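You operate a simulated robot arm through the tools that you are given. There is no shell and no other tool. Be economical: measure what you need, move in short steps, check, and stop when the job is done.

Carry out the task below with a simulated robot arm. There is one attempt and no reset: what you move stays moved.

TASK
Take the beige coupling plug from the slatted table and put it on the table with a wood top. Stack the tin marked "OIL" from the grey table on top of the tin that says "grease". Put two of the sieves from the grey table on the slatted table. Fetch the flow plug from the grey table and set it on top of the blue block. Put one of the pots from the grey table on the grey tile. Press the feed button two times. Take the squeeze bottle from the grey table and leave it on the spot under the chutes. Put the blue-handled jug from the table with a wood top on the solar panel. Take the blue-handled pad and put it on the second shelf from the bottom. Put one of the filters from the low grey table on the orange table. Any order will do. Set down upright: flow plug, pot, squeeze bottle, blue-handled jug, blue-handled pad, filter.

Only the result counts: the job must be done as asked and must still hold three seconds after the hand-in. Knocking over, shifting, dropping, spilling or breaking anything else fails it.

THE ROBOT
A 7-joint arm with a three-finger gripper on a trunk, on a base that drives. Base frame: it is fixed to the floor where the robot stands at the start and does not move with it; the origin is under the middle of the robot, x ahead of it, y to its left, z up; the surface under the hand at the start is at about z = 720. Lengths are in mm, angles in degrees, forces in N, time in s.
With the tool pointing down near the work surface it reaches from about 100 to 880 mm from the robot's upright axis, wherever it stands. Its first joint turns from -166.0 to 166.0 degrees. Places, roughly: blue block (6x6x9 cm) [700, 3600, 800]; blue-handled jug [1000, 5750, 750]; blue-handled pad (4x3x5 cm) [3000, 4500, 700]; coupling plug [500, 500, 750]; feed button [1000, 3800, 700]; filter [-1250, 3250, 750]; flow plug [500, 3250, 750]; grey tile (12x9x2 cm) [600, 3100, 700]; orange table [-1300, 5300, 700]; pot [500, 3500, 750]; second shelf [2700, 6900, 600]; sieve [500, 3250, 750]; slatted table [700, 500, 700]; solar panel (27x17x2 cm) [600, 3900, 700]; spot under the chutes (27x15 cm) [2500, 5660, 720]; squeeze bottle (6x5x12 cm) [500, 4100, 800]; table with a wood top [700, 5000, 700]; tin [750, 3000, 750]. Payload 2.94 kg.
The TCP is the grasp point between the finger pads, 30 mm short of the fingertips. In the tool frame z runs along the fingers and y along their closing line. Largest opening 132 mm; the body of the gripper starts 107 mm behind the TCP.
Orientation is that of the tool frame in the base frame, as [roll, pitch, yaw] about the fixed x, y, z axes, in that order (R = Rz(yaw) Ry(pitch) Rx(roll)). With the fingers straight down and closing along the base's y, the tool's x points along the base's -x, its y along +y and its z along -z.

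THE INTERFACE
- The arm moves only by the tool drive_tool. Its argument "plan" is a list of rows, each a list of 7 numbers: the shift along the base's x, y, z in units of 40 mm (1.0 is 40 mm), then the turn, a rotation vector about the base's x, y, z in units of 6 degrees (1.0 is 6 degrees), then the finger opening in cm, from 0 to 13.2. In form: [[tx, ty, tz, rx, ry, rz, jaw], ...]. A call has 1 to 10 rows; each row shifts and turns the commanded pose from where the row before left it. A call with a number of a shift or a turn outside -1 to 1 is refused whole. Rows are played at 5 a second. More than 50 mm and 8.6 degrees between two rows, or a gripper value outside its range, and nothing of the call is played. Where a pose cannot be reached the arm comes as near as it can. A force on the tool above 40 N (or 10 N above the force at the start of the call, whichever is more), or a blocked arm, ends the call early, and 0.2 s more pass. The fingers move at their own pace and stop on an object; they squeeze with about 36 N. The grip force told is the motor's: it shows also when the fingers shut on nothing. Time passes only in rows, and 0.2 s behind the last, so rows that do not move let the fingers close. The reply holds the time, the measured pose of the TCP, the force on the tool along the base axes, the opening and the grip force, in the units named above and with some noise, with the torque about the TCP (base axes, N m) and any sound that the robot's microphone picked up.
- Cameras (640 x 400 px; columns grow to the right, rows downward): "scene" is now at [36.1, 202.6, 1730.7]; the picture's right is [0.19, -0.98, 0.00], its down [-0.85, -0.16, -0.50] and it looks along [0.49, 0.09, -0.87] (base axes); focal length 250 px, centre (320, 200). "wrist" rides on the gripper at [72, 3, -144] in the tool frame; the picture's right is [-0.04, 1.00, 0.00], its down [-0.88, -0.04, -0.48] and it looks along [-0.48, -0.02, 0.88] (tool axes); focal length 256 px, centre (320, 200). There is no depth. A picture from a camera that has moved, and an enlarged one, comes with that camera's place and axes in the base frame and with its lens.
- capture(camera): a new picture of that camera. No time passes.
- lift_body(by): slides the trunk up (or, below 0, down) by that many mm; the arm and the scene camera ride with it, the base frame stays. It gives what a move gives, with no picture.
- drive_base(legs): drives the robot by 1 to 6 legs, each [ahead, left, turn to the left] in mm, mm and degrees, along the robot's own axes; the way and the turn of a leg run together, so that a leg with both is an arc; at most 1500 mm and 180 degrees a leg. The arm and the cameras ride along, it lands a little off, and it stops where it bumps. It gives what a move gives.
- head_to(pan, tilt): turns the head with the scene camera to pan (to the left, within 143 degrees either way) and tilt (down, from -29 to 69), counted from straight ahead of the robot. It gives what a move gives.
- inspect(camera, box): a new picture of the part [left, top, right, bottom] of that camera's present view, enlarged. No time passes.
- hand_in(): hands the job in; it is judged then, once.

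Go step by step. Nothing tells you exact positions but the pictures and the camera data: compare them with the known pose of the tool, close in by small moves and look again before you grip or let go. The budget is 535 turns and 318 pictures, counting those below and the enlarged ones. Unless the task says otherwise, let go and move clear before handing in, and close with one line.

The tools are called after "Call:" by a JSON object that holds its "op" and its "data". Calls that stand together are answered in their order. drive_tool: Moves the arm, as the interface text tells. Its arguments: {"type":"object","properties":{"plan":{"type":"array"}},"required":["plan"]} The other tools are called the same way: lift_body (by) slides the trunk up or down; drive_base (legs) drives the base; head_to (pan, tilt) turns the head that bears the scene camera; capture (camera) takes a picture; inspect (camera, box) takes an enlarged picture of a part of a camera's view; hand_in () hands the job in.

At the start:

```text
clock: 0.0
ee_pos: [415.0, 276.0, 1013.3]
orientation: [-179.9, 0.0, 179.9]
contact_force: [-0.2, 0.4, 0.4]
ft_torque: [0.01, -0.01, 0.03]
grip_width: 132.1
gripper_force: 0.2
trunk travel left (down, up): [-250.0, 290.0]
robot x, y, heading: [-2.6, 2.1, 0.1]
head pan, tilt: [10.8, 60.0]
```

scene: 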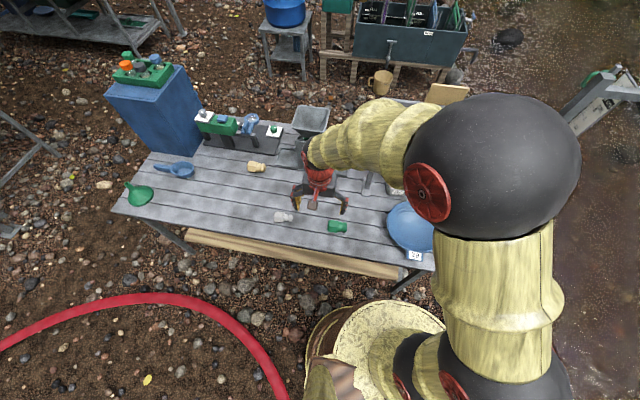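
wrist: 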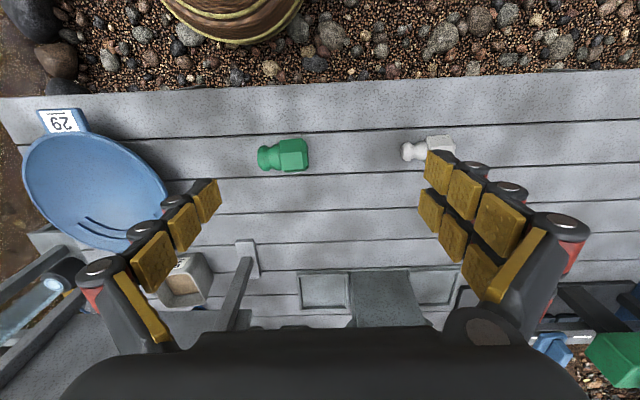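

I see the slatted table ahead with three coupling plugs; the beige one appears near [720, 645]. I'll look closer first.

Call:
{"op": "inspect", "data": {"camera": "scene", "box": [200, 120, 360, 220]}}

Call:
{"op": "head_to", "data": {"pan": 60, "tilt": 25}}

Call:
{"op": "capture", "data": {"camera": "scene"}}

```text
4.00 times, centred on (280, 170) of scene
camera zoom: at [36.1, 202.6, 1730.7], right [0.19, -0.98, 0.0], down [-0.85, -0.16, -0.5], along [0.49, 0.09, -0.87], focal length 1000 px, centre (480, 320)
```

zoom: 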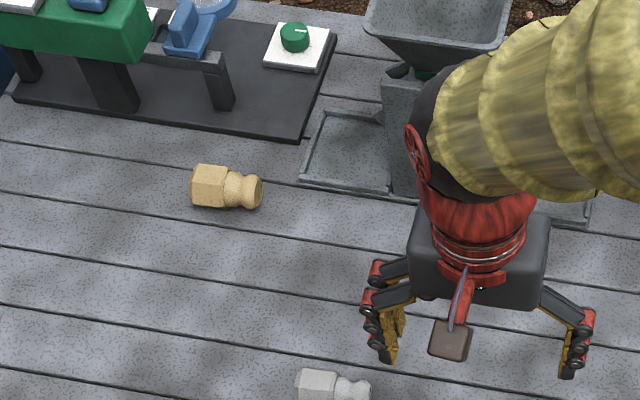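

```text
clock: 1.2
ee_pos: [413.8, 275.9, 1014.6]
orientation: [180.0, 0.1, -180.0]
contact_force: [0.6, -1.0, 0.0]
ft_torque: [-0.01, -0.03, -0.01]
grip_width: 132.2
gripper_force: 0.0
trunk travel left (down, up): [-250.0, 290.0]
robot x, y, heading: [2.4, -1.3, 0.0]
head pan, tilt: [60.0, 25.0]
```

```text
314 pictures are left
camera scene: at [16.7, 269.9, 1780.7], right [0.87, -0.5, 0.0], down [-0.21, -0.37, -0.91], along [0.45, 0.78, -0.42], focal length 250 px, centre (320, 200)
```

scene: 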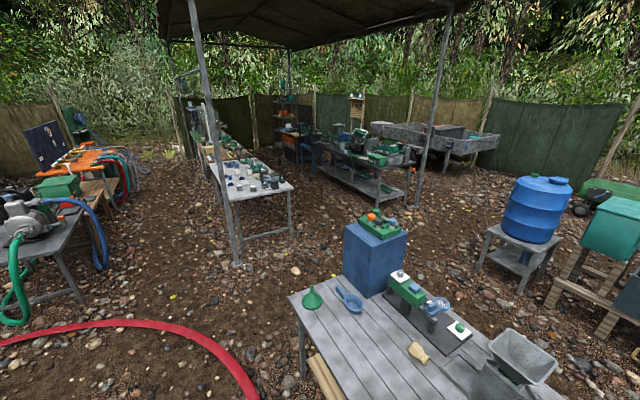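

The beige plug is out of reach from here (about 970 mm), so I'll step left a little and look around at the hose.

Call:
{"op": "drive_base", "data": {"legs": [[0, 260, 0]]}}

Call:
{"op": "head_to", "data": {"pan": 25, "tilt": 55}}

Call:
{"op": "capture", "data": {"camera": "scene"}}

```text
clock: 3.0
ee_pos: [412.8, 535.5, 1014.6]
orientation: [180.0, 0.0, -179.8]
contact_force: [-0.4, 0.4, -0.4]
ft_torque: [0.01, -0.02, 0.01]
grip_width: 132.2
gripper_force: 0.1
trunk travel left (down, up): [-250.0, 290.0]
robot x, y, heading: [1.7, 258.7, -0.1]
head pan, tilt: [60.0, 25.0]
```

```text
clock: 4.0
ee_pos: [413.1, 536.6, 1013.9]
orientation: [180.0, 0.0, -179.8]
contact_force: [0.0, -0.3, 0.1]
ft_torque: [0.03, -0.02, 0.02]
grip_width: 131.9
gripper_force: 0.0
trunk travel left (down, up): [-250.0, 290.0]
robot x, y, heading: [-0.2, 261.0, 0.3]
head pan, tilt: [25.0, 55.0]
```

```text
313 pictures are left
camera scene: at [35.0, 480.3, 1736.8], right [0.43, -0.9, 0.0], down [-0.74, -0.35, -0.57], along [0.52, 0.24, -0.82], focal length 250 px, centre (320, 200)
```

scene: 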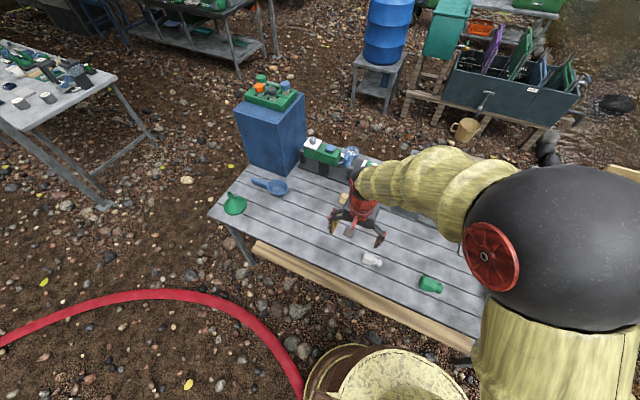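

The table is clear under the arm; I'll move above the beige plug and yaw the tool 90° so the fingers close along x.

Call:
{"op": "drive_tool", "data": {"plan": [[0.72, 0.27, 0, 0, 0, 1, 13.2], [0.72, 0.27, 0, 0, 0, 1, 13.2], [0.72, 0.27, 0, 0, 0, 1, 13.2], [0.72, 0.27, 0, 0, 0, 1, 13.2], [0.72, 0.27, 0, 0, 0, 1, 13.2], [0.72, 0.27, 0, 0, 0, 1, 13.2], [0.72, 0.27, 0, 0, 0, 1, 13.2], [0.72, 0.27, 0, 0, 0, 1, 13.2], [0.72, 0.27, 0, 0, 0, 1, 13.2], [0.72, 0.27, 0, 0, 0, 1, 13.2]]}}

Call:
{"op": "drive_tool", "data": {"plan": [[0, 0, 0, 0, 0, 1, 13.2], [0, 0, 0, 0, 0, 1, 13.2], [0, 0, 0, 0, 0, 1, 13.2], [0, 0, 0, 0, 0, 1, 13.2], [0, 0, 0, 0, 0, 1, 13.2], [0, 0, 0, 0, 0, 0, 13.2]]}}

Call:
{"op": "capture", "data": {"camera": "wrist"}}

```text
clock: 6.2
ee_pos: [701.5, 645.6, 1014.1]
orientation: [180.0, -0.1, -119.8]
contact_force: [-0.1, 0.5, -1.1]
ft_torque: [-0.02, 0.0, 0.05]
grip_width: 131.7
gripper_force: 0.1
trunk travel left (down, up): [-250.0, 290.0]
robot x, y, heading: [-2.4, 259.5, -0.1]
head pan, tilt: [25.0, 55.0]
```

```text
clock: 7.6
ee_pos: [701.3, 643.5, 1015.4]
orientation: [-180.0, 0.0, -89.8]
contact_force: [-0.4, -0.1, -0.2]
ft_torque: [-0.01, 0.03, 0.02]
grip_width: 132.3
gripper_force: 0.0
trunk travel left (down, up): [-250.0, 290.0]
robot x, y, heading: [-2.7, 259.8, 0.2]
head pan, tilt: [25.0, 55.0]
```

```text
312 pictures are left
camera wrist: at [699.9, 572.9, 1157.7], right [-1.0, 0.04, 0.0], down [0.03, 0.88, 0.48], along [0.02, 0.48, -0.88], focal length 256 px, centre (320, 200)
```

wrist: 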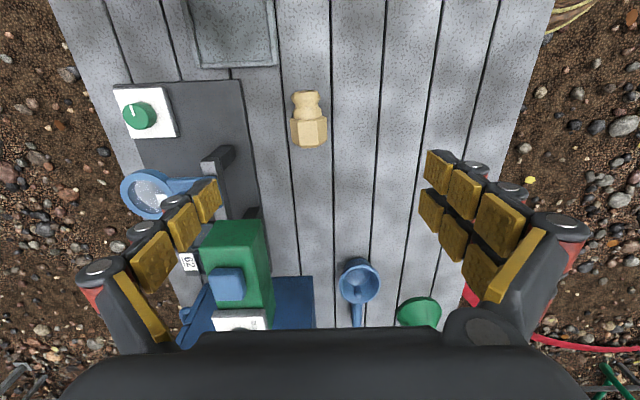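

The plug lies along y around [720, 660]; I'll descend onto its hex part with a 100 mm opening and check.

Call:
{"op": "drive_tool", "data": {"plan": [[0.47, 0.5, 0, 0, 0, 0, 10], [0, 0, -0.9, 0, 0, 0, 10], [0, 0, -0.9, 0, 0, 0, 10], [0, 0, -0.9, 0, 0, 0, 10], [0, 0, -0.9, 0, 0, 0, 10], [0, 0, 0, 0, 0, 0, 10]]}}

Call:
{"op": "capture", "data": {"camera": "wrist"}}

```text
clock: 9.0
ee_pos: [721.2, 665.0, 871.5]
orientation: [-179.9, 0.0, -89.7]
contact_force: [-0.3, 0.8, -0.2]
ft_torque: [0.01, 0.04, 0.0]
grip_width: 100.0
gripper_force: 0.0
trunk travel left (down, up): [-250.0, 290.0]
robot x, y, heading: [-2.0, 259.3, 0.3]
head pan, tilt: [25.0, 55.0]
```

```text
311 pictures are left
camera wrist: at [719.3, 592.9, 1014.5], right [-1.0, 0.04, 0.0], down [0.04, 0.88, 0.48], along [0.02, 0.48, -0.88], focal length 256 px, centre (320, 200)
```

wrist: 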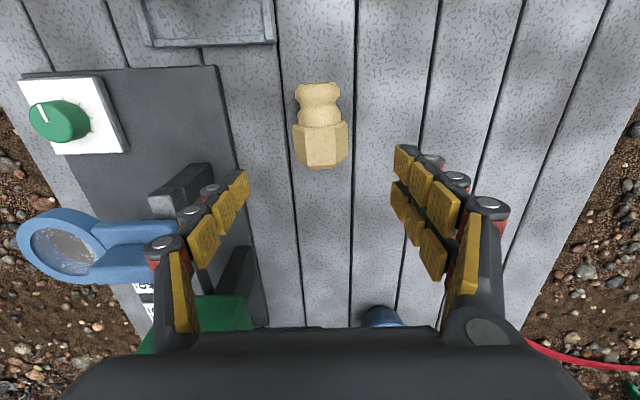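

Call:
{"op": "drive_tool", "data": {"plan": [[0, 0.15, -0.95, 0, 0, 0, 10], [0, 0, -0.95, 0, 0, 0, 10], [0, 0, -0.9, 0, 0, 0, 10], [0, 0, 0, 0, 0, 0, 4], [0, 0, 0, 0, 0, 0, 4], [0, 0, 0, 0, 0, 0, 4], [0, 0, 0, 0, 0, 0, 4]]}}

Call:
{"op": "capture", "data": {"camera": "wrist"}}

```text
clock: 10.6
ee_pos: [721.9, 671.1, 759.4]
orientation: [-180.0, 0.1, -89.8]
contact_force: [-0.5, -0.7, 1.5]
ft_torque: [-0.03, -0.01, 0.01]
grip_width: 56.1
gripper_force: 23.4
trunk travel left (down, up): [-250.0, 290.0]
robot x, y, heading: [2.1, 260.0, 0.1]
head pan, tilt: [25.0, 55.0]
```

```text
310 pictures are left
camera wrist: at [720.0, 600.0, 901.5], right [-1.0, 0.04, 0.0], down [0.04, 0.88, 0.48], along [0.02, 0.48, -0.88], focal length 256 px, centre (320, 200)
```

wrist: 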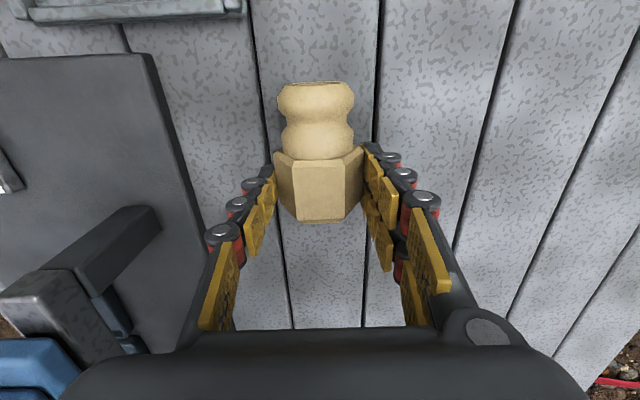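

Gripped at 56 mm. Lifting and drawing the arm back for driving.

Call:
{"op": "drive_tool", "data": {"plan": [[0, 0, 0.9, 0, 0, 0, 4], [0, 0, 0.9, 0, 0, 0, 4], [0, 0, 0.9, 0, 0, 0, 4], [0, 0, 0.9, 0, 0, 0, 4], [0, 0, 0.9, 0, 0, 0, 4], [0, 0, 0.9, 0, 0, 0, 4], [0, 0, 0.9, 0, 0, 0, 4], [-0.8, -0.8, 0.3, 0, 0, 0, 4], [-0.8, -0.8, 0, 0, 0, 0, 4], [-0.8, -0.8, 0, 0, 0, 0, 4]]}}

Call:
{"op": "drive_tool", "data": {"plan": [[-0.9, -0.8, 0, 0, 0, 0, 4], [-0.9, -0.8, 0, 0, 0, 0, 4], [-0.9, -0.8, 0, 0, 0, 0, 4], [-0.9, -0.8, 0, 0, 0, 0, 4], [-0.9, -0.8, 0, 0, 0, 0, 4], [-0.9, -0.8, 0, 0, 0, 0, 4], [-0.9, 0, 0, 0, 0, 0, 4], [-0.7, 0, 0, 0, 0, 0, 4]]}}

Call:
{"op": "head_to", "data": {"pan": 75, "tilt": 15}}

Call:
{"op": "capture", "data": {"camera": "scene"}}

```text
clock: 12.8
ee_pos: [623.4, 575.3, 1025.3]
orientation: [-180.0, 0.0, -89.7]
contact_force: [-0.3, 1.4, -1.2]
ft_torque: [-0.01, -0.03, 0.02]
grip_width: 55.7
gripper_force: 35.6
trunk travel left (down, up): [-250.0, 290.0]
robot x, y, heading: [-2.8, 258.8, 0.2]
head pan, tilt: [25.0, 55.0]
```

```text
clock: 14.6
ee_pos: [342.4, 382.7, 1022.0]
orientation: [180.0, 0.0, -89.8]
contact_force: [0.3, 0.5, -1.6]
ft_torque: [0.0, -0.01, 0.03]
grip_width: 55.9
gripper_force: 36.1
trunk travel left (down, up): [-250.0, 290.0]
robot x, y, heading: [0.3, 259.6, 0.3]
head pan, tilt: [25.0, 55.0]
```

```text
clock: 15.8
ee_pos: [343.0, 380.9, 1023.5]
orientation: [-179.9, 0.0, -89.8]
contact_force: [-0.3, 0.2, -2.6]
ft_torque: [0.05, 0.01, -0.01]
grip_width: 55.9
gripper_force: 36.3
trunk travel left (down, up): [-250.0, 290.0]
robot x, y, heading: [-0.7, 261.1, -0.1]
head pan, tilt: [75.0, 15.0]
```

```text
309 pictures are left
camera scene: at [-6.3, 539.8, 1796.9], right [0.97, -0.26, 0.0], down [-0.07, -0.25, -0.97], along [0.25, 0.93, -0.26], focal length 250 px, centre (320, 200)
```

scene: 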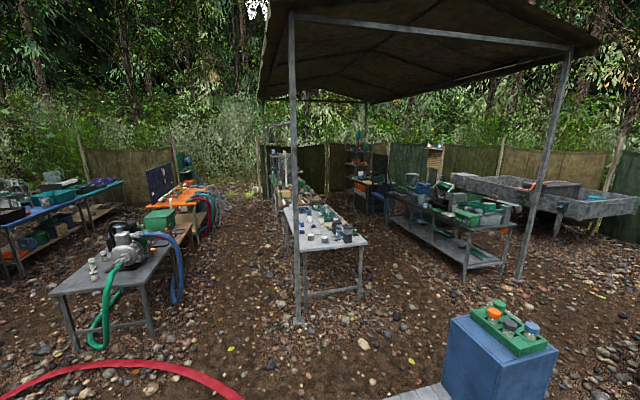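

The lane at x≈-200 between the low grey table and the grey table runs towards the wood-top table. I'll drive along it sideways, keeping heading 0.

Call:
{"op": "drive_base", "data": {"legs": [[-180, 200, 0], [0, 1200, 0]]}}

Call:
{"op": "capture", "data": {"camera": "scene"}}

```text
clock: 23.5
ee_pos: [171.7, 1782.5, 1022.3]
orientation: [-179.9, 0.0, -91.1]
contact_force: [-0.7, 0.1, -1.5]
ft_torque: [0.02, 0.03, -0.03]
grip_width: 55.9
gripper_force: 35.8
trunk travel left (down, up): [-250.0, 290.0]
robot x, y, heading: [-175.3, 1669.2, -0.9]
head pan, tilt: [75.0, 15.0]
```

```text
308 pictures are left
camera scene: at [-173.8, 1948.5, 1797.0], right [0.96, -0.28, 0.0], down [-0.07, -0.25, -0.97], along [0.27, 0.93, -0.26], focal length 250 px, centre (320, 200)
```

scene: 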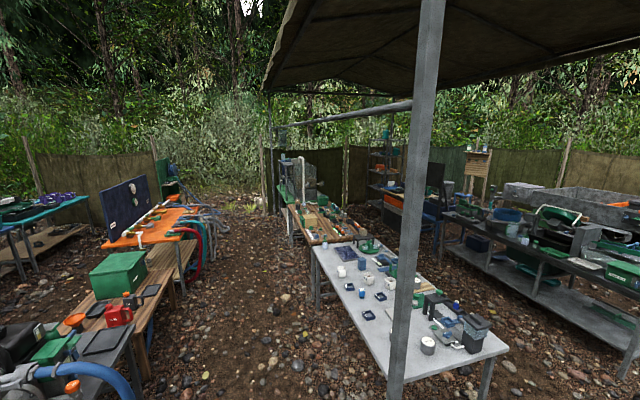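

The lane is clear; continue to the wood-top table.

Call:
{"op": "drive_base", "data": {"legs": [[0, 1500, 0.9], [0, 1500, 0]]}}

Call:
{"op": "head_to", "data": {"pan": 10, "tilt": 50}}

Call:
{"op": "capture", "data": {"camera": "scene"}}

```text
clock: 37.9
ee_pos: [156.5, 4785.1, 1022.2]
orientation: [179.9, 0.0, -89.6]
contact_force: [0.0, -0.5, -1.8]
ft_torque: [-0.01, 0.04, 0.02]
grip_width: 56.0
gripper_force: 36.1
trunk travel left (down, up): [-250.0, 290.0]
robot x, y, heading: [-186.0, 4663.8, 0.2]
head pan, tilt: [75.0, 15.0]
```

```text
clock: 39.2
ee_pos: [156.1, 4785.0, 1022.3]
orientation: [-180.0, 0.0, -89.6]
contact_force: [-0.4, -0.2, -1.3]
ft_torque: [0.05, 0.01, 0.02]
grip_width: 55.7
gripper_force: 36.1
trunk travel left (down, up): [-250.0, 290.0]
robot x, y, heading: [-186.7, 4661.1, 0.5]
head pan, tilt: [10.0, 50.0]
```

```text
307 pictures are left
camera scene: at [-141.6, 4865.7, 1743.3], right [0.18, -0.98, 0.0], down [-0.75, -0.14, -0.64], along [0.63, 0.12, -0.77], focal length 250 px, centre (320, 200)
```

scene: 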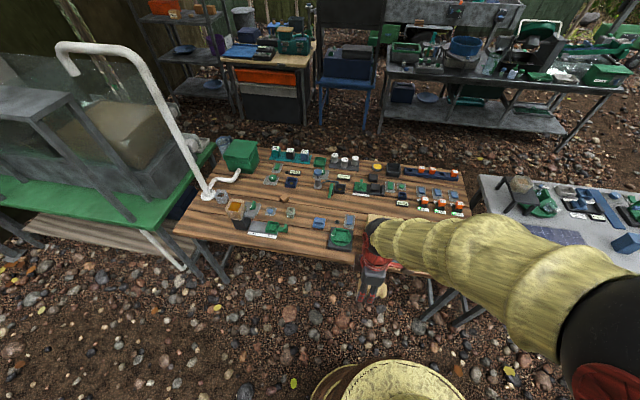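

Call:
{"op": "inspect", "data": {"camera": "scene", "box": [180, 130, 380, 255]}}

Call:
{"op": "inspect", "data": {"camera": "scene", "box": [330, 140, 490, 240]}}

```text
3.20 times, centred on (280, 192) of scene
camera zoom: at [-141.6, 4865.7, 1743.3], right [0.18, -0.98, 0.0], down [-0.75, -0.14, -0.64], along [0.63, 0.12, -0.77], focal length 800 px, centre (448, 224)
```

zoom: 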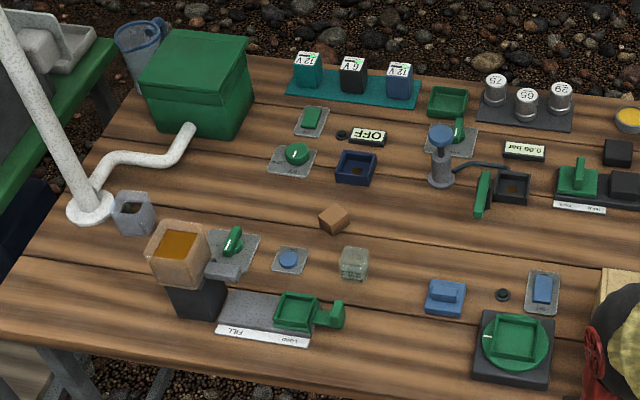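

```text
4.00 times, centred on (410, 190) of scene
camera zoom: at [-141.6, 4865.7, 1743.3], right [0.18, -0.98, 0.0], down [-0.75, -0.14, -0.64], along [0.63, 0.12, -0.77], focal length 1000 px, centre (-40, 240)
```

zoom: 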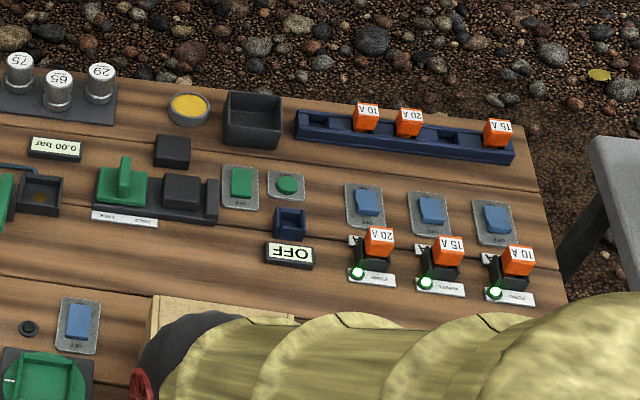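

The wood table's front has a free gap near [455, 5050] between the "LOAD" tray and the green scale. I'll bring the plug over it.

Call:
{"op": "drive_tool", "data": {"plan": [[0.83, 0.76, 0, 0, 0, 0, 4], [0.83, 0.76, 0, 0, 0, 0, 4], [0.83, 0.76, 0, 0, 0, 0, 4], [0.83, 0.76, 0, 0, 0, 0, 4], [0.83, 0.76, 0, 0, 0, 0, 4], [0.83, 0.76, 0, 0, 0, 0, 4], [0.83, 0.76, 0, 0, 0, 0, 4], [0.83, 0.76, 0, 0, 0, 0, 4], [0.83, 0.8, 0, 0, 0, 0, 4], [0, 0, 0, 0, 0, 0, 4]]}}

Call:
{"op": "capture", "data": {"camera": "wrist"}}

Call:
{"op": "head_to", "data": {"pan": 20, "tilt": 55}}

Call:
{"op": "capture", "data": {"camera": "scene"}}

```text
clock: 41.5
ee_pos: [457.4, 5060.0, 1023.1]
orientation: [180.0, 0.1, -89.7]
contact_force: [0.3, 1.0, -1.5]
ft_torque: [0.0, 0.01, 0.01]
grip_width: 55.8
gripper_force: 35.4
trunk travel left (down, up): [-250.0, 290.0]
robot x, y, heading: [-185.9, 4660.5, 0.2]
head pan, tilt: [10.0, 50.0]
```

```text
304 pictures are left
camera wrist: at [455.6, 4988.0, 1165.7], right [-1.0, 0.04, 0.0], down [0.03, 0.88, 0.48], along [0.02, 0.47, -0.88], focal length 256 px, centre (320, 200)
```

wrist: 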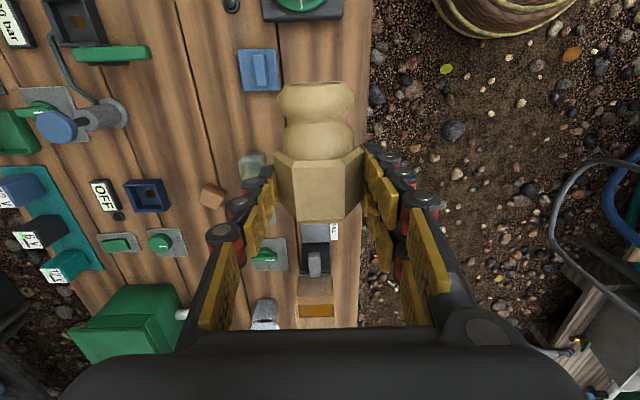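

```text
clock: 42.2
ee_pos: [456.2, 5059.8, 1021.9]
orientation: [180.0, 0.0, -89.5]
contact_force: [0.0, -0.2, -2.1]
ft_torque: [-0.03, 0.04, 0.0]
grip_width: 55.7
gripper_force: 35.7
trunk travel left (down, up): [-250.0, 290.0]
robot x, y, heading: [-189.2, 4664.0, 0.2]
head pan, tilt: [20.0, 55.0]
```

```text
303 pictures are left
camera scene: at [-149.2, 4877.3, 1736.7], right [0.35, -0.94, 0.0], down [-0.77, -0.28, -0.57], along [0.54, 0.2, -0.82], focal length 250 px, centre (320, 200)
```

scene: 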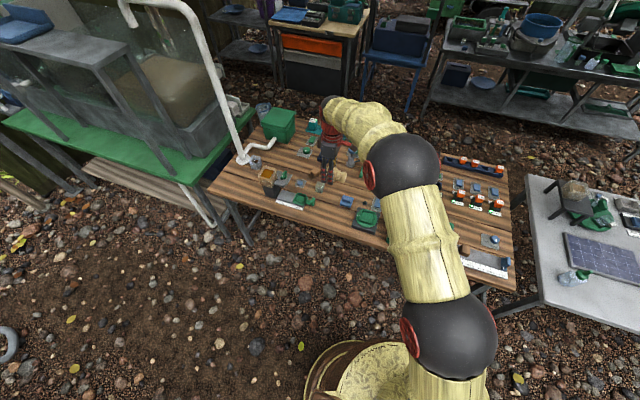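

Call:
{"op": "drive_tool", "data": {"plan": [[0, 0, -0.95, 0, 0, 0, 4], [0, 0, -0.95, 0, 0, 0, 4], [0, 0, -0.95, 0, 0, 0, 4], [0, 0, -0.95, 0, 0, 0, 4], [0, 0, -0.95, 0, 0, 0, 4], [0, 0, -0.7, 0, 0, 0, 4], [0, 0, 0, 0, 0, 0, 4]]}}

Call:
{"op": "capture", "data": {"camera": "wrist"}}

Call:
{"op": "inspect", "data": {"camera": "scene", "box": [230, 100, 390, 240]}}

```text
clock: 43.8
ee_pos: [455.7, 5060.6, 802.0]
orientation: [180.0, 0.1, -89.6]
contact_force: [0.9, -0.8, -1.9]
ft_torque: [0.03, 0.03, -0.03]
grip_width: 56.0
gripper_force: 35.5
trunk travel left (down, up): [-250.0, 290.0]
robot x, y, heading: [-186.5, 4661.0, 0.2]
head pan, tilt: [20.0, 55.0]
```

```text
302 pictures are left
camera wrist: at [454.2, 4988.3, 944.7], right [-1.0, 0.04, 0.0], down [0.03, 0.88, 0.48], along [0.02, 0.47, -0.88], focal length 256 px, centre (320, 200)
```

wrist: 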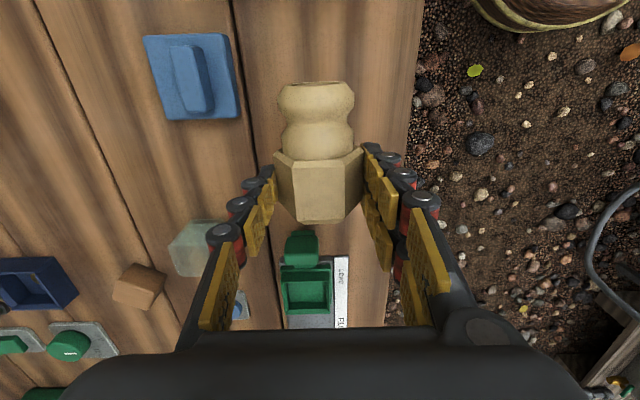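

```text
2.86 times, centred on (310, 170) of scene
camera zoom: at [-149.2, 4877.4, 1736.7], right [0.35, -0.94, 0.0], down [-0.77, -0.28, -0.57], along [0.54, 0.2, -0.82], focal length 714 px, centre (349, 286)
```

zoom: 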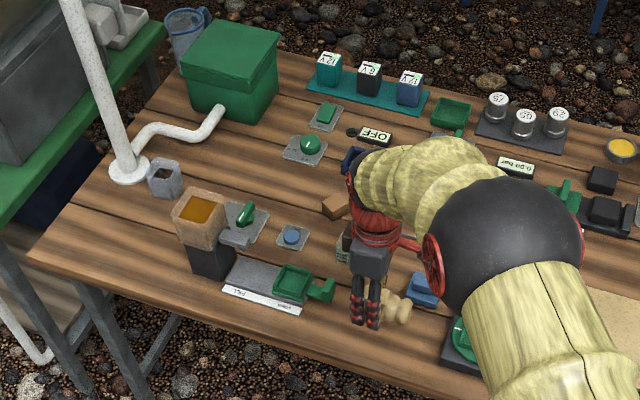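

Call:
{"op": "drive_tool", "data": {"plan": [[0, 0, -0.4, 0, 0, 0, 4], [0, 0, -0.3, 0, 0, 0, 4], [0, 0, -0.15, 0, 0, 0, 4], [0, 0, -0.1, 0, 0, 0, 4], [0, 0, 0, 0, 0, 0, 4]]}}

```text
clock: 45.0
ee_pos: [455.6, 5060.7, 763.9]
orientation: [179.9, 0.0, -89.6]
contact_force: [-0.8, 0.1, -1.7]
ft_torque: [0.02, -0.02, -0.04]
grip_width: 55.7
gripper_force: 35.6
trunk travel left (down, up): [-250.0, 290.0]
robot x, y, heading: [-187.0, 4664.7, 0.4]
head pan, tilt: [20.0, 55.0]
```

Call:
{"op": "drive_tool", "data": {"plan": [[0, 0, -0.1, 0, 0, 0, 4], [0, 0, -0.05, 0, 0, 0, 4], [0, 0, 0, 0, 0, 0, 4]]}}

Call:
{"op": "capture", "data": {"camera": "wrist"}}

```text
clock: 45.8
ee_pos: [455.4, 5061.3, 759.6]
orientation: [180.0, 0.0, -89.5]
contact_force: [-0.4, 0.3, -2.3]
ft_torque: [0.03, -0.01, -0.02]
grip_width: 55.6
gripper_force: 35.5
trunk travel left (down, up): [-250.0, 290.0]
robot x, y, heading: [-185.0, 4657.7, 0.4]
head pan, tilt: [20.0, 55.0]
```

```text
300 pictures are left
camera wrist: at [454.0, 4989.1, 902.2], right [-1.0, 0.04, 0.0], down [0.03, 0.88, 0.48], along [0.02, 0.47, -0.88], focal length 256 px, centre (320, 200)
```

wrist: 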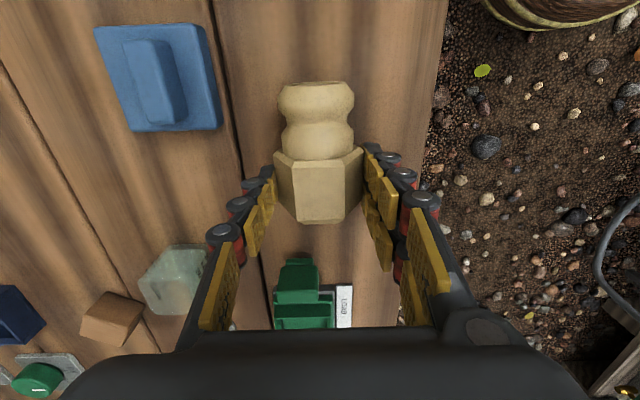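

Call:
{"op": "drive_tool", "data": {"plan": [[0, 0, -0.07, 0, 0, 0, 4], [0, 0, -0.07, 0, 0, 0, 4], [0, 0, -0.07, 0, 0, 0, 4], [0, 0, 0, 0, 0, 0, 4]]}}

```text
clock: 46.8
ee_pos: [455.3, 5060.9, 753.2]
orientation: [-179.8, 0.2, -89.7]
contact_force: [-1.4, 3.8, 21.8]
ft_torque: [0.23, 0.02, -0.06]
grip_width: 56.2
gripper_force: 35.9
trunk travel left (down, up): [-250.0, 290.0]
robot x, y, heading: [-187.3, 4663.6, 0.4]
head pan, tilt: [20.0, 55.0]
```

Contact with the table. Release slowly to 8 cm and rise.

Call:
{"op": "drive_tool", "data": {"plan": [[0, 0, 0.04, 0, 0, 0, 5.5], [0, 0, 0, 0, 0, 0, 7], [0, 0, 0, 0, 0, 0, 8], [0, 0, 0, 0, 0, 0, 8], [0, 0, 0.6, 0, 0, 0, 8], [0, 0, 0.9, 0, 0, 0, 8], [0, 0, 0.9, 0, 0, 0, 8], [0, 0, 0.9, 0, 0, 0, 8], [0, 0, 0.9, 0, 0, 0, 8], [0, 0, 0.9, 0, 0, 0, 8]]}}

Call:
{"op": "capture", "data": {"camera": "wrist"}}

```text
clock: 49.0
ee_pos: [456.6, 5059.5, 956.8]
orientation: [179.9, 0.0, -89.7]
contact_force: [0.3, 0.0, -0.8]
ft_torque: [0.02, -0.03, -0.01]
grip_width: 80.1
gripper_force: 0.1
trunk travel left (down, up): [-250.0, 290.0]
robot x, y, heading: [-188.6, 4662.1, 0.2]
head pan, tilt: [20.0, 55.0]
```

```text
299 pictures are left
camera wrist: at [455.1, 4987.8, 1100.5], right [-1.0, 0.04, 0.0], down [0.03, 0.88, 0.47], along [0.02, 0.47, -0.88], focal length 256 px, centre (320, 200)
```

wrist: 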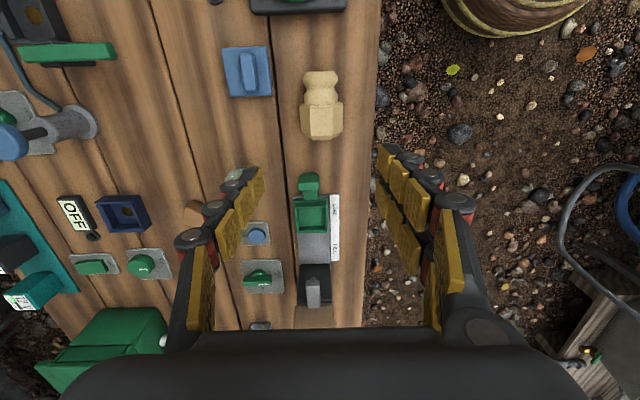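

The plug rests on the wood table. The jug is only reachable from the aisle behind, so I'll do lane-side jobs first; retract the arm and drive back beside the grey table.

Call:
{"op": "drive_tool", "data": {"plan": [[0, 0, 0.9, 0, 0, 0, 10], [-0.83, -0.76, 0.7, 0, 0, 0, 10], [-0.83, -0.76, 0, 0, 0, 0, 10], [-0.83, -0.76, 0, 0, 0, 0, 10], [-0.83, -0.76, 0, 0, 0, 0, 10], [-0.83, -0.76, 0, 0, 0, 0, 10], [-0.83, -0.76, 0, 0, 0, 0, 10], [-0.83, -0.76, 0, 0, 0, 0, 10], [-0.83, -0.76, 0, 0, 0, 0, 10], [-0.83, -0.8, 0, 0, 0, 0, 10]]}}

Call:
{"op": "drive_base", "data": {"legs": [[-20, -1200, 0]]}}

Call:
{"op": "head_to", "data": {"pan": 0, "tilt": 45}}

Call:
{"op": "capture", "data": {"camera": "scene"}}

```text
refused: row 2 steps farther than a row can; nothing moved
```

```text
clock: 55.1
ee_pos: [442.5, 3854.6, 956.4]
orientation: [-179.9, 0.0, -90.0]
contact_force: [-0.8, -0.1, -0.1]
ft_torque: [-0.01, 0.02, 0.0]
grip_width: 80.1
gripper_force: 0.1
trunk travel left (down, up): [-250.0, 290.0]
robot x, y, heading: [-201.5, 3460.4, 0.1]
head pan, tilt: [20.0, 55.0]
```

```text
clock: 55.9
ee_pos: [442.9, 3854.9, 956.8]
orientation: [-179.9, 0.0, -90.0]
contact_force: [0.8, 0.1, 0.5]
ft_torque: [0.0, 0.0, 0.0]
grip_width: 79.9
gripper_force: 0.1
trunk travel left (down, up): [-250.0, 290.0]
robot x, y, heading: [-205.1, 3459.4, 0.1]
head pan, tilt: [0.0, 45.0]
```

```text
298 pictures are left
camera scene: at [-151.0, 3650.9, 1750.1], right [0.0, -1.0, 0.0], down [-0.71, 0.0, -0.71], along [0.71, 0.0, -0.71], focal length 250 px, centre (320, 200)
```

scene: 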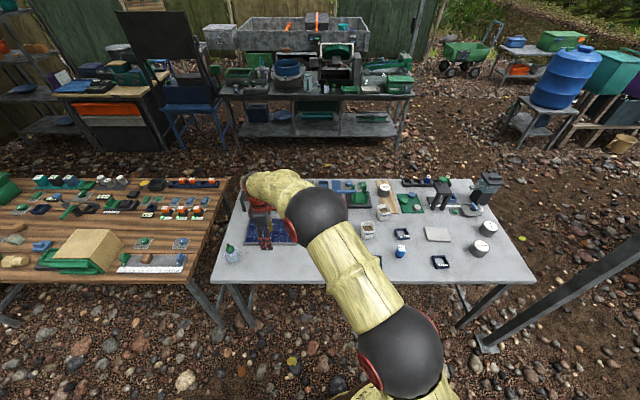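

That refused retract meant the arm rode along extended, but it stayed clear. I'll retract it properly now and view the grey table.

Call:
{"op": "drive_tool", "data": {"plan": [[0, 0, 0.9, 0, 0, 0, 10], [0, 0, 0.7, 0, 0, 0, 10], [-0.83, -0.76, 0, 0, 0, 0, 10], [-0.83, -0.76, 0, 0, 0, 0, 10], [-0.83, -0.76, 0, 0, 0, 0, 10], [-0.83, -0.76, 0, 0, 0, 0, 10], [-0.83, -0.76, 0, 0, 0, 0, 10], [-0.83, -0.76, 0, 0, 0, 0, 10], [-0.83, -0.76, 0, 0, 0, 0, 10], [-0.83, -0.8, 0, 0, 0, 0, 10]]}}

Call:
{"op": "drive_tool", "data": {"plan": [[-0.6, -1, 0, 0, 0, 0, 10], [-0.6, -1, 0, 0, 0, 0, 10], [0, -1, 0, 0, 0, 0, 10], [0, -1, 0, 0, 0, 0, 10], [0, -1, 0, 0, 0, 0, 10], [0, -1, 0, 0, 0, 0, 10]]}}

Call:
{"op": "capture", "data": {"camera": "scene"}}

```text
clock: 58.1
ee_pos: [174.6, 3609.5, 1023.6]
orientation: [179.9, 0.0, -90.0]
contact_force: [0.8, 0.5, 0.4]
ft_torque: [0.01, -0.04, -0.02]
grip_width: 100.1
gripper_force: 0.3
trunk travel left (down, up): [-250.0, 290.0]
robot x, y, heading: [-204.9, 3463.1, -0.3]
head pan, tilt: [0.0, 45.0]
```

```text
clock: 59.5
ee_pos: [128.8, 3367.1, 1020.7]
orientation: [-179.9, 0.0, -89.9]
contact_force: [-0.3, -1.0, 0.3]
ft_torque: [0.0, 0.01, 0.01]
grip_width: 100.1
gripper_force: 0.0
trunk travel left (down, up): [-250.0, 290.0]
robot x, y, heading: [-203.1, 3460.2, 0.1]
head pan, tilt: [0.0, 45.0]
```

```text
297 pictures are left
camera scene: at [-151.3, 3650.2, 1750.2], right [0.0, -1.0, 0.0], down [-0.71, 0.0, -0.71], along [0.71, 0.0, -0.71], focal length 250 px, centre (320, 200)
```

scene: 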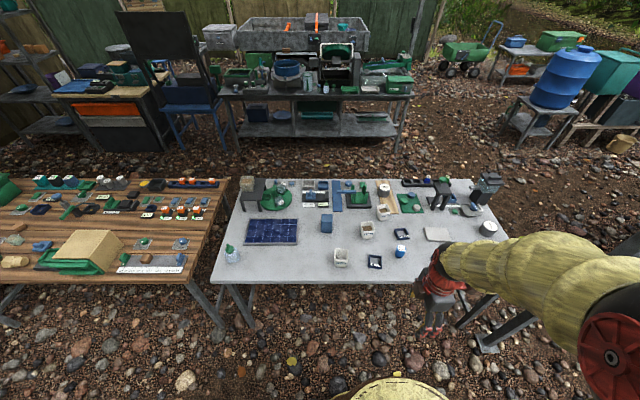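

Call:
{"op": "inspect", "data": {"camera": "scene", "box": [205, 165, 365, 285]}}

Call:
{"op": "inspect", "data": {"camera": "scene", "box": [350, 165, 510, 285]}}

```text
3.33 times, centred on (285, 225) of scene
camera zoom: at [-151.3, 3650.2, 1750.2], right [0.0, -1.0, 0.0], down [-0.71, 0.0, -0.71], along [0.71, 0.0, -0.71], focal length 833 px, centre (437, 117)
```

zoom: 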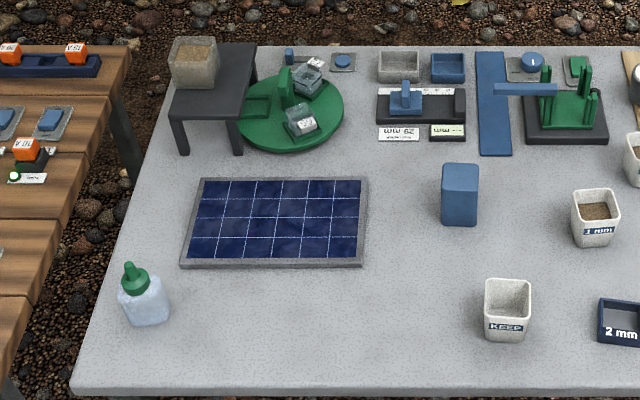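

```text
3.33 times, centred on (430, 225) of scene
camera zoom: at [-151.3, 3650.2, 1750.2], right [0.0, -1.0, 0.0], down [-0.71, 0.0, -0.71], along [0.71, 0.0, -0.71], focal length 833 px, centre (-47, 117)
```

zoom: 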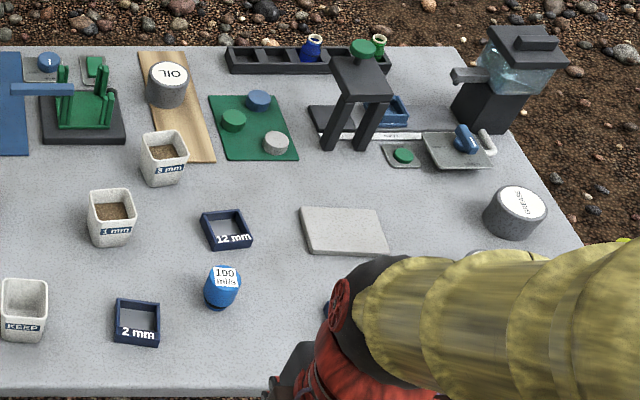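

I can identify everything on the grey table: pots (KEEP, 1 mm, 3 mm), sieves (2 mm, 12 mm), flow plug 100 ml/s, OIL and GREASE tins. I'll start with the empty KEEP pot near [472, 3554].

Call:
{"op": "drive_tool", "data": {"plan": [[0.86, 0.4, 0, 0, 0, 0, 10], [0.86, 0.4, 0, 0, 0, 0, 10], [0.86, 0.4, 0, 0, 0, 0, 10], [0.86, 0.4, 0, 0, 0, 0, 10], [0.86, 0.4, 0, 0, 0, 0, 10], [0.86, 0.4, 0, 0, 0, 0, 10], [0.86, 0.4, 0, 0, 0, 0, 10], [0.86, 0.4, 0, 0, 0, 0, 10], [0.86, 0.4, -0.7, 0, 0, 0, 10], [0.5, 0.4, -0.7, 0, 0, 0, 10]]}}

Call:
{"op": "capture", "data": {"camera": "wrist"}}

```text
clock: 61.7
ee_pos: [459.7, 3529.2, 965.1]
orientation: [180.0, 0.0, -89.9]
contact_force: [-0.4, 0.2, -0.7]
ft_torque: [0.0, 0.01, -0.02]
grip_width: 99.7
gripper_force: 0.2
trunk travel left (down, up): [-250.0, 290.0]
robot x, y, heading: [-206.0, 3461.7, 0.1]
head pan, tilt: [0.0, 45.0]
```

```text
294 pictures are left
camera wrist: at [458.7, 3457.4, 1106.7], right [-1.0, 0.04, 0.0], down [0.04, 0.88, 0.48], along [0.02, 0.47, -0.88], focal length 256 px, centre (320, 200)
```

wrist: 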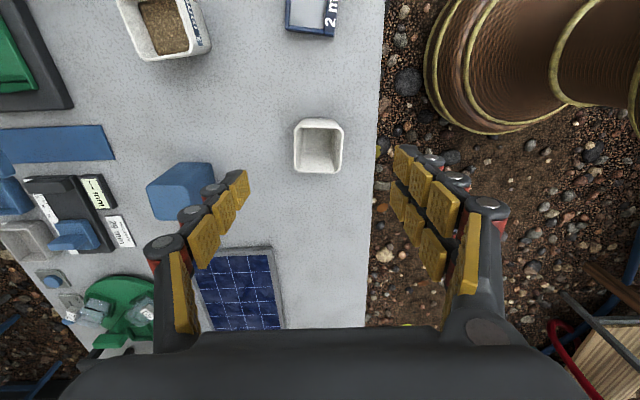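

Call:
{"op": "drive_tool", "data": {"plan": [[0.13, 0.5, -0.9, 0, 0, 0, 10], [0, 0, -0.9, 0, 0, 0, 10], [0, 0, -0.9, 0, 0, 0, 10], [0, 0, 0, 0, 0, 0, 10]]}}

Call:
{"op": "capture", "data": {"camera": "wrist"}}

```text
clock: 62.7
ee_pos: [465.8, 3546.5, 856.5]
orientation: [180.0, 0.0, -90.0]
contact_force: [0.1, 0.9, 0.4]
ft_torque: [0.01, 0.0, 0.01]
grip_width: 100.4
gripper_force: 0.0
trunk travel left (down, up): [-250.0, 290.0]
robot x, y, heading: [-205.0, 3460.4, 0.2]
head pan, tilt: [0.0, 45.0]
```

```text
293 pictures are left
camera wrist: at [463.6, 3475.5, 999.6], right [-1.0, 0.04, 0.0], down [0.04, 0.88, 0.48], along [0.02, 0.47, -0.88], focal length 256 px, centre (320, 200)
```

wrist: 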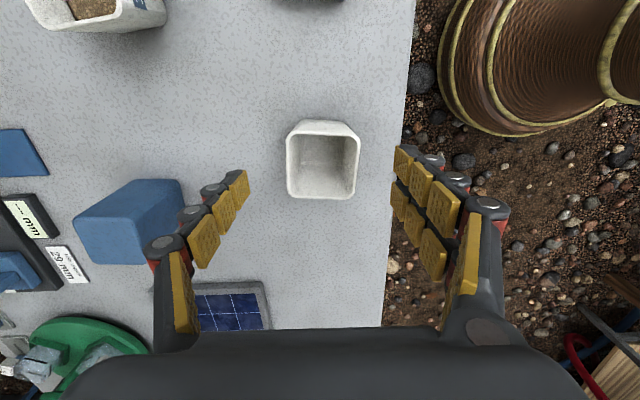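

Call:
{"op": "drive_tool", "data": {"plan": [[0, 0.08, -0.9, 0, 0, 0, 10], [0, 0, -0.9, 0, 0, 0, 10], [0, 0, -0.5, 0, 0, 0, 10], [0, 0, 0, 0, 0, 0, 8], [0, 0, 0, 0, 0, 0, 5], [0, 0, 0, 0, 0, 0, 4], [0, 0, 0, 0, 0, 0, 4]]}}

Call:
{"op": "capture", "data": {"camera": "wrist"}}

```text
clock: 64.3
ee_pos: [464.7, 3552.7, 764.8]
orientation: [-180.0, 0.0, -90.0]
contact_force: [-0.6, 0.3, 0.6]
ft_torque: [-0.02, -0.01, 0.01]
grip_width: 58.2
gripper_force: 19.5
trunk travel left (down, up): [-250.0, 290.0]
robot x, y, heading: [-202.4, 3457.4, -0.0]
head pan, tilt: [0.0, 45.0]
```

```text
292 pictures are left
camera wrist: at [462.8, 3480.5, 908.0], right [-1.0, 0.04, 0.0], down [0.04, 0.88, 0.48], along [0.02, 0.47, -0.88], focal length 256 px, centre (320, 200)
```

wrist: 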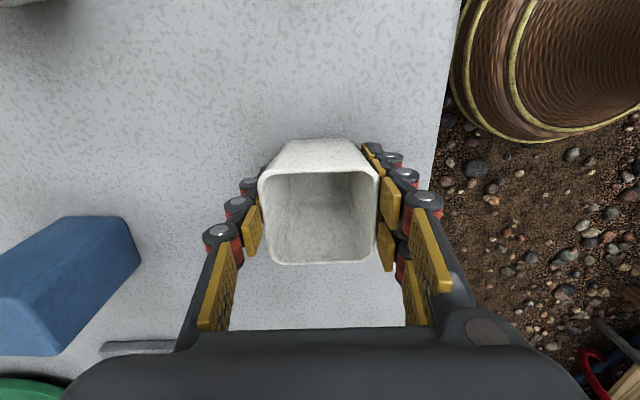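

Gripped the pot. Lift and shift the base to bring the tile in reach.

Call:
{"op": "drive_tool", "data": {"plan": [[0, 0, 0.9, 0, 0, 0, 4], [0, 0, 0.9, 0, 0, 0, 4], [0, 0, 0.9, 0, 0, 0, 4], [0, 0, 0.9, 0, 0, 0, 4], [0, 0, 0.9, 0, 0, 0, 4]]}}

Call:
{"op": "drive_base", "data": {"legs": [[60, -400, 0]]}}

Call:
{"op": "capture", "data": {"camera": "wrist"}}

Call:
{"op": "capture", "data": {"camera": "scene"}}

```text
clock: 65.5
ee_pos: [462.9, 3551.7, 946.7]
orientation: [179.9, 0.0, -90.0]
contact_force: [-0.8, -0.3, -0.6]
ft_torque: [-0.02, -0.03, 0.0]
grip_width: 57.7
gripper_force: 35.9
trunk travel left (down, up): [-250.0, 290.0]
robot x, y, heading: [-201.8, 3462.5, 0.2]
head pan, tilt: [0.0, 45.0]
```

```text
clock: 68.0
ee_pos: [523.8, 3162.9, 945.9]
orientation: [179.9, 0.0, -89.7]
contact_force: [0.3, 1.1, 0.3]
ft_torque: [0.0, 0.0, -0.03]
grip_width: 57.6
gripper_force: 36.2
trunk travel left (down, up): [-250.0, 290.0]
robot x, y, heading: [-139.8, 3070.8, 0.5]
head pan, tilt: [0.0, 45.0]
```

```text
291 pictures are left
camera wrist: at [522.0, 3090.6, 1088.7], right [-1.0, 0.04, 0.0], down [0.03, 0.88, 0.48], along [0.02, 0.48, -0.88], focal length 256 px, centre (320, 200)
```

wrist: 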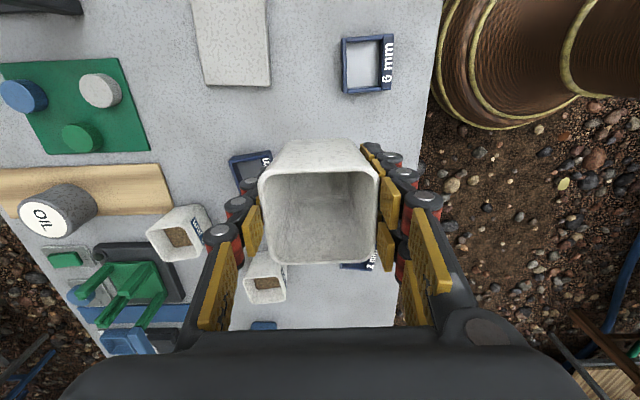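

```text
290 pictures are left
camera scene: at [-91.1, 3258.7, 1750.2], right [0.01, -1.0, 0.0], down [-0.71, 0.0, -0.71], along [0.71, 0.0, -0.71], focal length 250 px, centre (320, 200)
```

scene: 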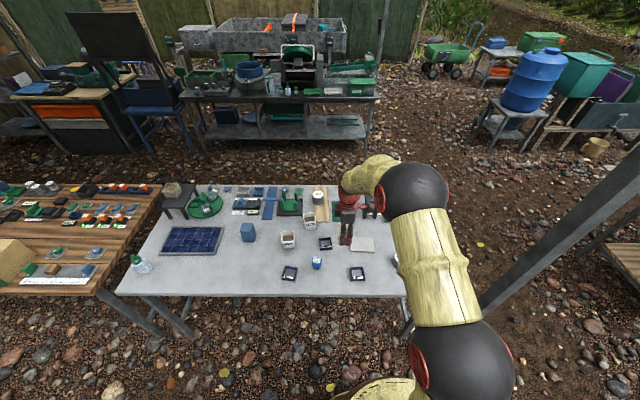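

Call:
{"op": "drive_tool", "data": {"plan": [[0.9, -0.87, 0, 0, 0, 0, 4], [0.9, -0.87, 0, 0, 0, 0, 4], [0.9, -0.87, 0, 0, 0, 0, 4], [0, 0, -0.8, 0, 0, 0, 4], [0, 0, -0.8, 0, 0, 0, 4], [0, 0, 0, 0, 0, 0, 4]]}}

Call:
{"op": "capture", "data": {"camera": "wrist"}}

Call:
{"op": "inspect", "data": {"camera": "scene", "box": [300, 180, 420, 280]}}

```text
clock: 69.4
ee_pos: [630.9, 3059.4, 881.1]
orientation: [180.0, -0.1, -89.7]
contact_force: [0.1, -0.6, -0.8]
ft_torque: [0.02, 0.0, 0.01]
grip_width: 57.8
gripper_force: 36.2
trunk travel left (down, up): [-250.0, 290.0]
robot x, y, heading: [-140.4, 3067.6, 0.2]
head pan, tilt: [0.0, 45.0]
```

```text
289 pictures are left
camera wrist: at [629.5, 2986.5, 1024.5], right [-1.0, 0.04, 0.0], down [0.03, 0.88, 0.48], along [0.02, 0.48, -0.88], focal length 256 px, centre (320, 200)
```

wrist: 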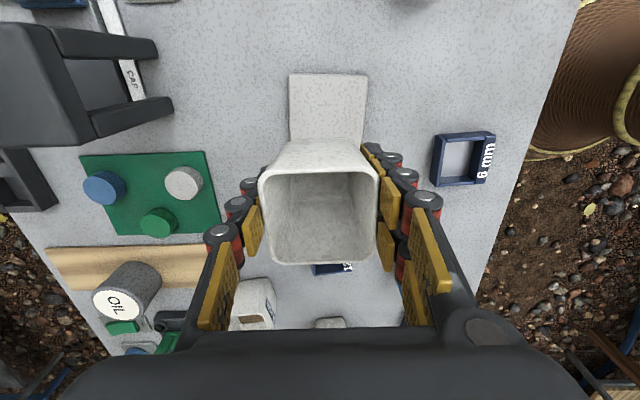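

```text
4.00 times, centred on (360, 230) of scene
camera zoom: at [-90.7, 3258.7, 1750.2], right [0.01, -1.0, 0.0], down [-0.71, 0.0, -0.71], along [0.71, 0.0, -0.71], focal length 1000 px, centre (160, 80)
```

zoom: 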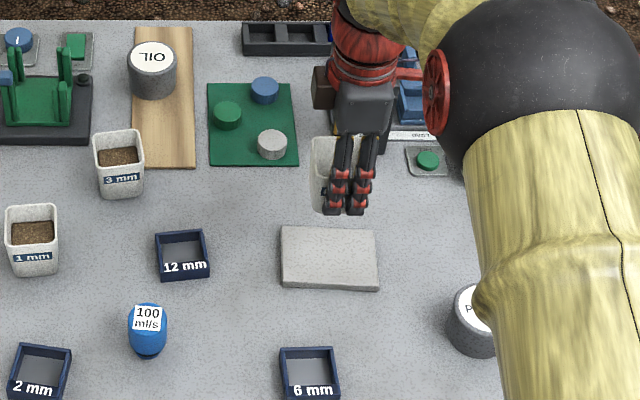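

Call:
{"op": "drive_tool", "data": {"plan": [[0, 0, -0.9, 0, 0, 0, 4], [0, 0, -0.9, 0, 0, 0, 4], [0, 0, -0.3, 0, 0, 0, 4], [0, 0, -0.08, 0, 0, 0, 4], [0, 0, 0, 0, 0, 0, 4]]}}

Call:
{"op": "inspect", "data": {"camera": "scene", "box": [300, 180, 420, 280]}}

```text
clock: 70.6
ee_pos: [630.6, 3057.4, 793.9]
orientation: [-180.0, 0.0, -89.7]
contact_force: [0.4, 1.1, -0.7]
ft_torque: [0.01, -0.04, 0.01]
grip_width: 57.7
gripper_force: 35.9
trunk travel left (down, up): [-250.0, 290.0]
robot x, y, heading: [-144.3, 3072.7, 0.4]
head pan, tilt: [0.0, 45.0]
```

```text
4.00 times, centred on (360, 230) of scene
camera zoom: at [-90.9, 3258.9, 1750.2], right [0.01, -1.0, 0.0], down [-0.71, 0.0, -0.71], along [0.71, 0.0, -0.71], focal length 1000 px, centre (160, 80)
```

zoom: 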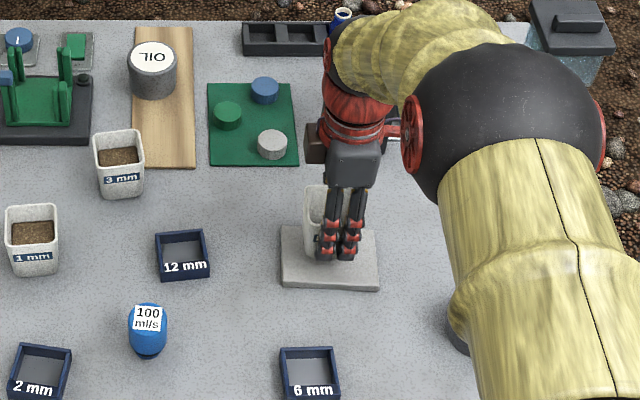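

Call:
{"op": "drive_tool", "data": {"plan": [[0, 0, -0.1, 0, 0, 0, 4], [0, 0, -0.07, 0, 0, 0, 4], [0, 0, -0.07, 0, 0, 0, 4], [0, 0, -0.05, 0, 0, 0, 4], [0, 0, 0, 0, 0, 0, 4]]}}

```text
clock: 71.8
ee_pos: [630.0, 3057.4, 783.8]
orientation: [180.0, 0.0, -89.7]
contact_force: [-0.9, -0.6, 0.0]
ft_torque: [0.04, 0.02, 0.02]
grip_width: 57.9
gripper_force: 36.5
trunk travel left (down, up): [-250.0, 290.0]
robot x, y, heading: [-144.9, 3066.4, 0.1]
head pan, tilt: [0.0, 45.0]
```

Call:
{"op": "drive_tool", "data": {"plan": [[0, 0, -0.07, 0, 0, 0, 4], [0, 0, -0.05, 0, 0, 0, 4], [0, 0, 0, 0, 0, 0, 4]]}}

```text
clock: 72.6
ee_pos: [632.0, 3058.3, 779.0]
orientation: [180.0, 0.0, -89.7]
contact_force: [0.0, 0.1, 2.6]
ft_torque: [0.03, -0.05, -0.01]
grip_width: 57.6
gripper_force: 35.7
trunk travel left (down, up): [-250.0, 290.0]
robot x, y, heading: [-146.6, 3067.4, 0.0]
head pan, tilt: [0.0, 45.0]
```

Light contact with the tile (2.6 N). One tiny step more, then release.

Call:
{"op": "drive_tool", "data": {"plan": [[0, 0, -0.03, 0, 0, 0, 4], [0, 0, 0, 0, 0, 0, 5.8], [0, 0, 0, 0, 0, 0, 7], [0, 0, 0, 0, 0, 0, 8.5], [0, 0, 0, 0, 0, 0, 8.5], [0, 0, 0.6, 0, 0, 0, 8.5], [0, 0, 0.9, 0, 0, 0, 8.5], [0, 0, 0.9, 0, 0, 0, 8.5], [0, 0, 0.9, 0, 0, 0, 8.5], [0, 0, 0.9, 0, 0, 0, 8.5]]}}

Call:
{"op": "capture", "data": {"camera": "wrist"}}

```text
clock: 74.8
ee_pos: [630.5, 3058.2, 944.6]
orientation: [179.9, 0.0, -89.7]
contact_force: [-0.3, 0.2, -0.7]
ft_torque: [0.0, -0.09, -0.01]
grip_width: 85.1
gripper_force: 0.0
trunk travel left (down, up): [-250.0, 290.0]
robot x, y, heading: [-141.8, 3064.7, 0.1]
head pan, tilt: [0.0, 45.0]
```

```text
286 pictures are left
camera wrist: at [629.8, 2987.0, 1087.6], right [-1.0, 0.04, 0.0], down [0.03, 0.88, 0.48], along [0.02, 0.48, -0.88], focal length 256 px, centre (320, 200)
```

wrist: 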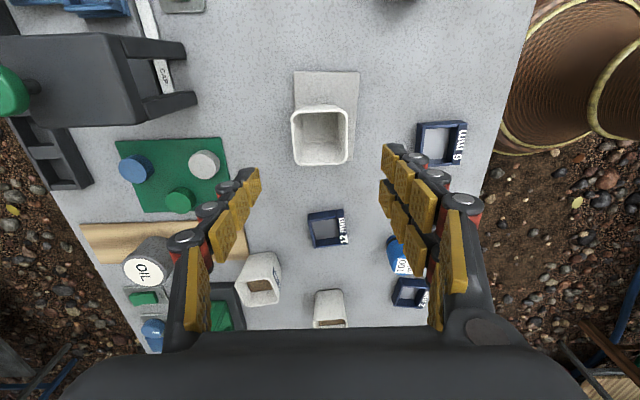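

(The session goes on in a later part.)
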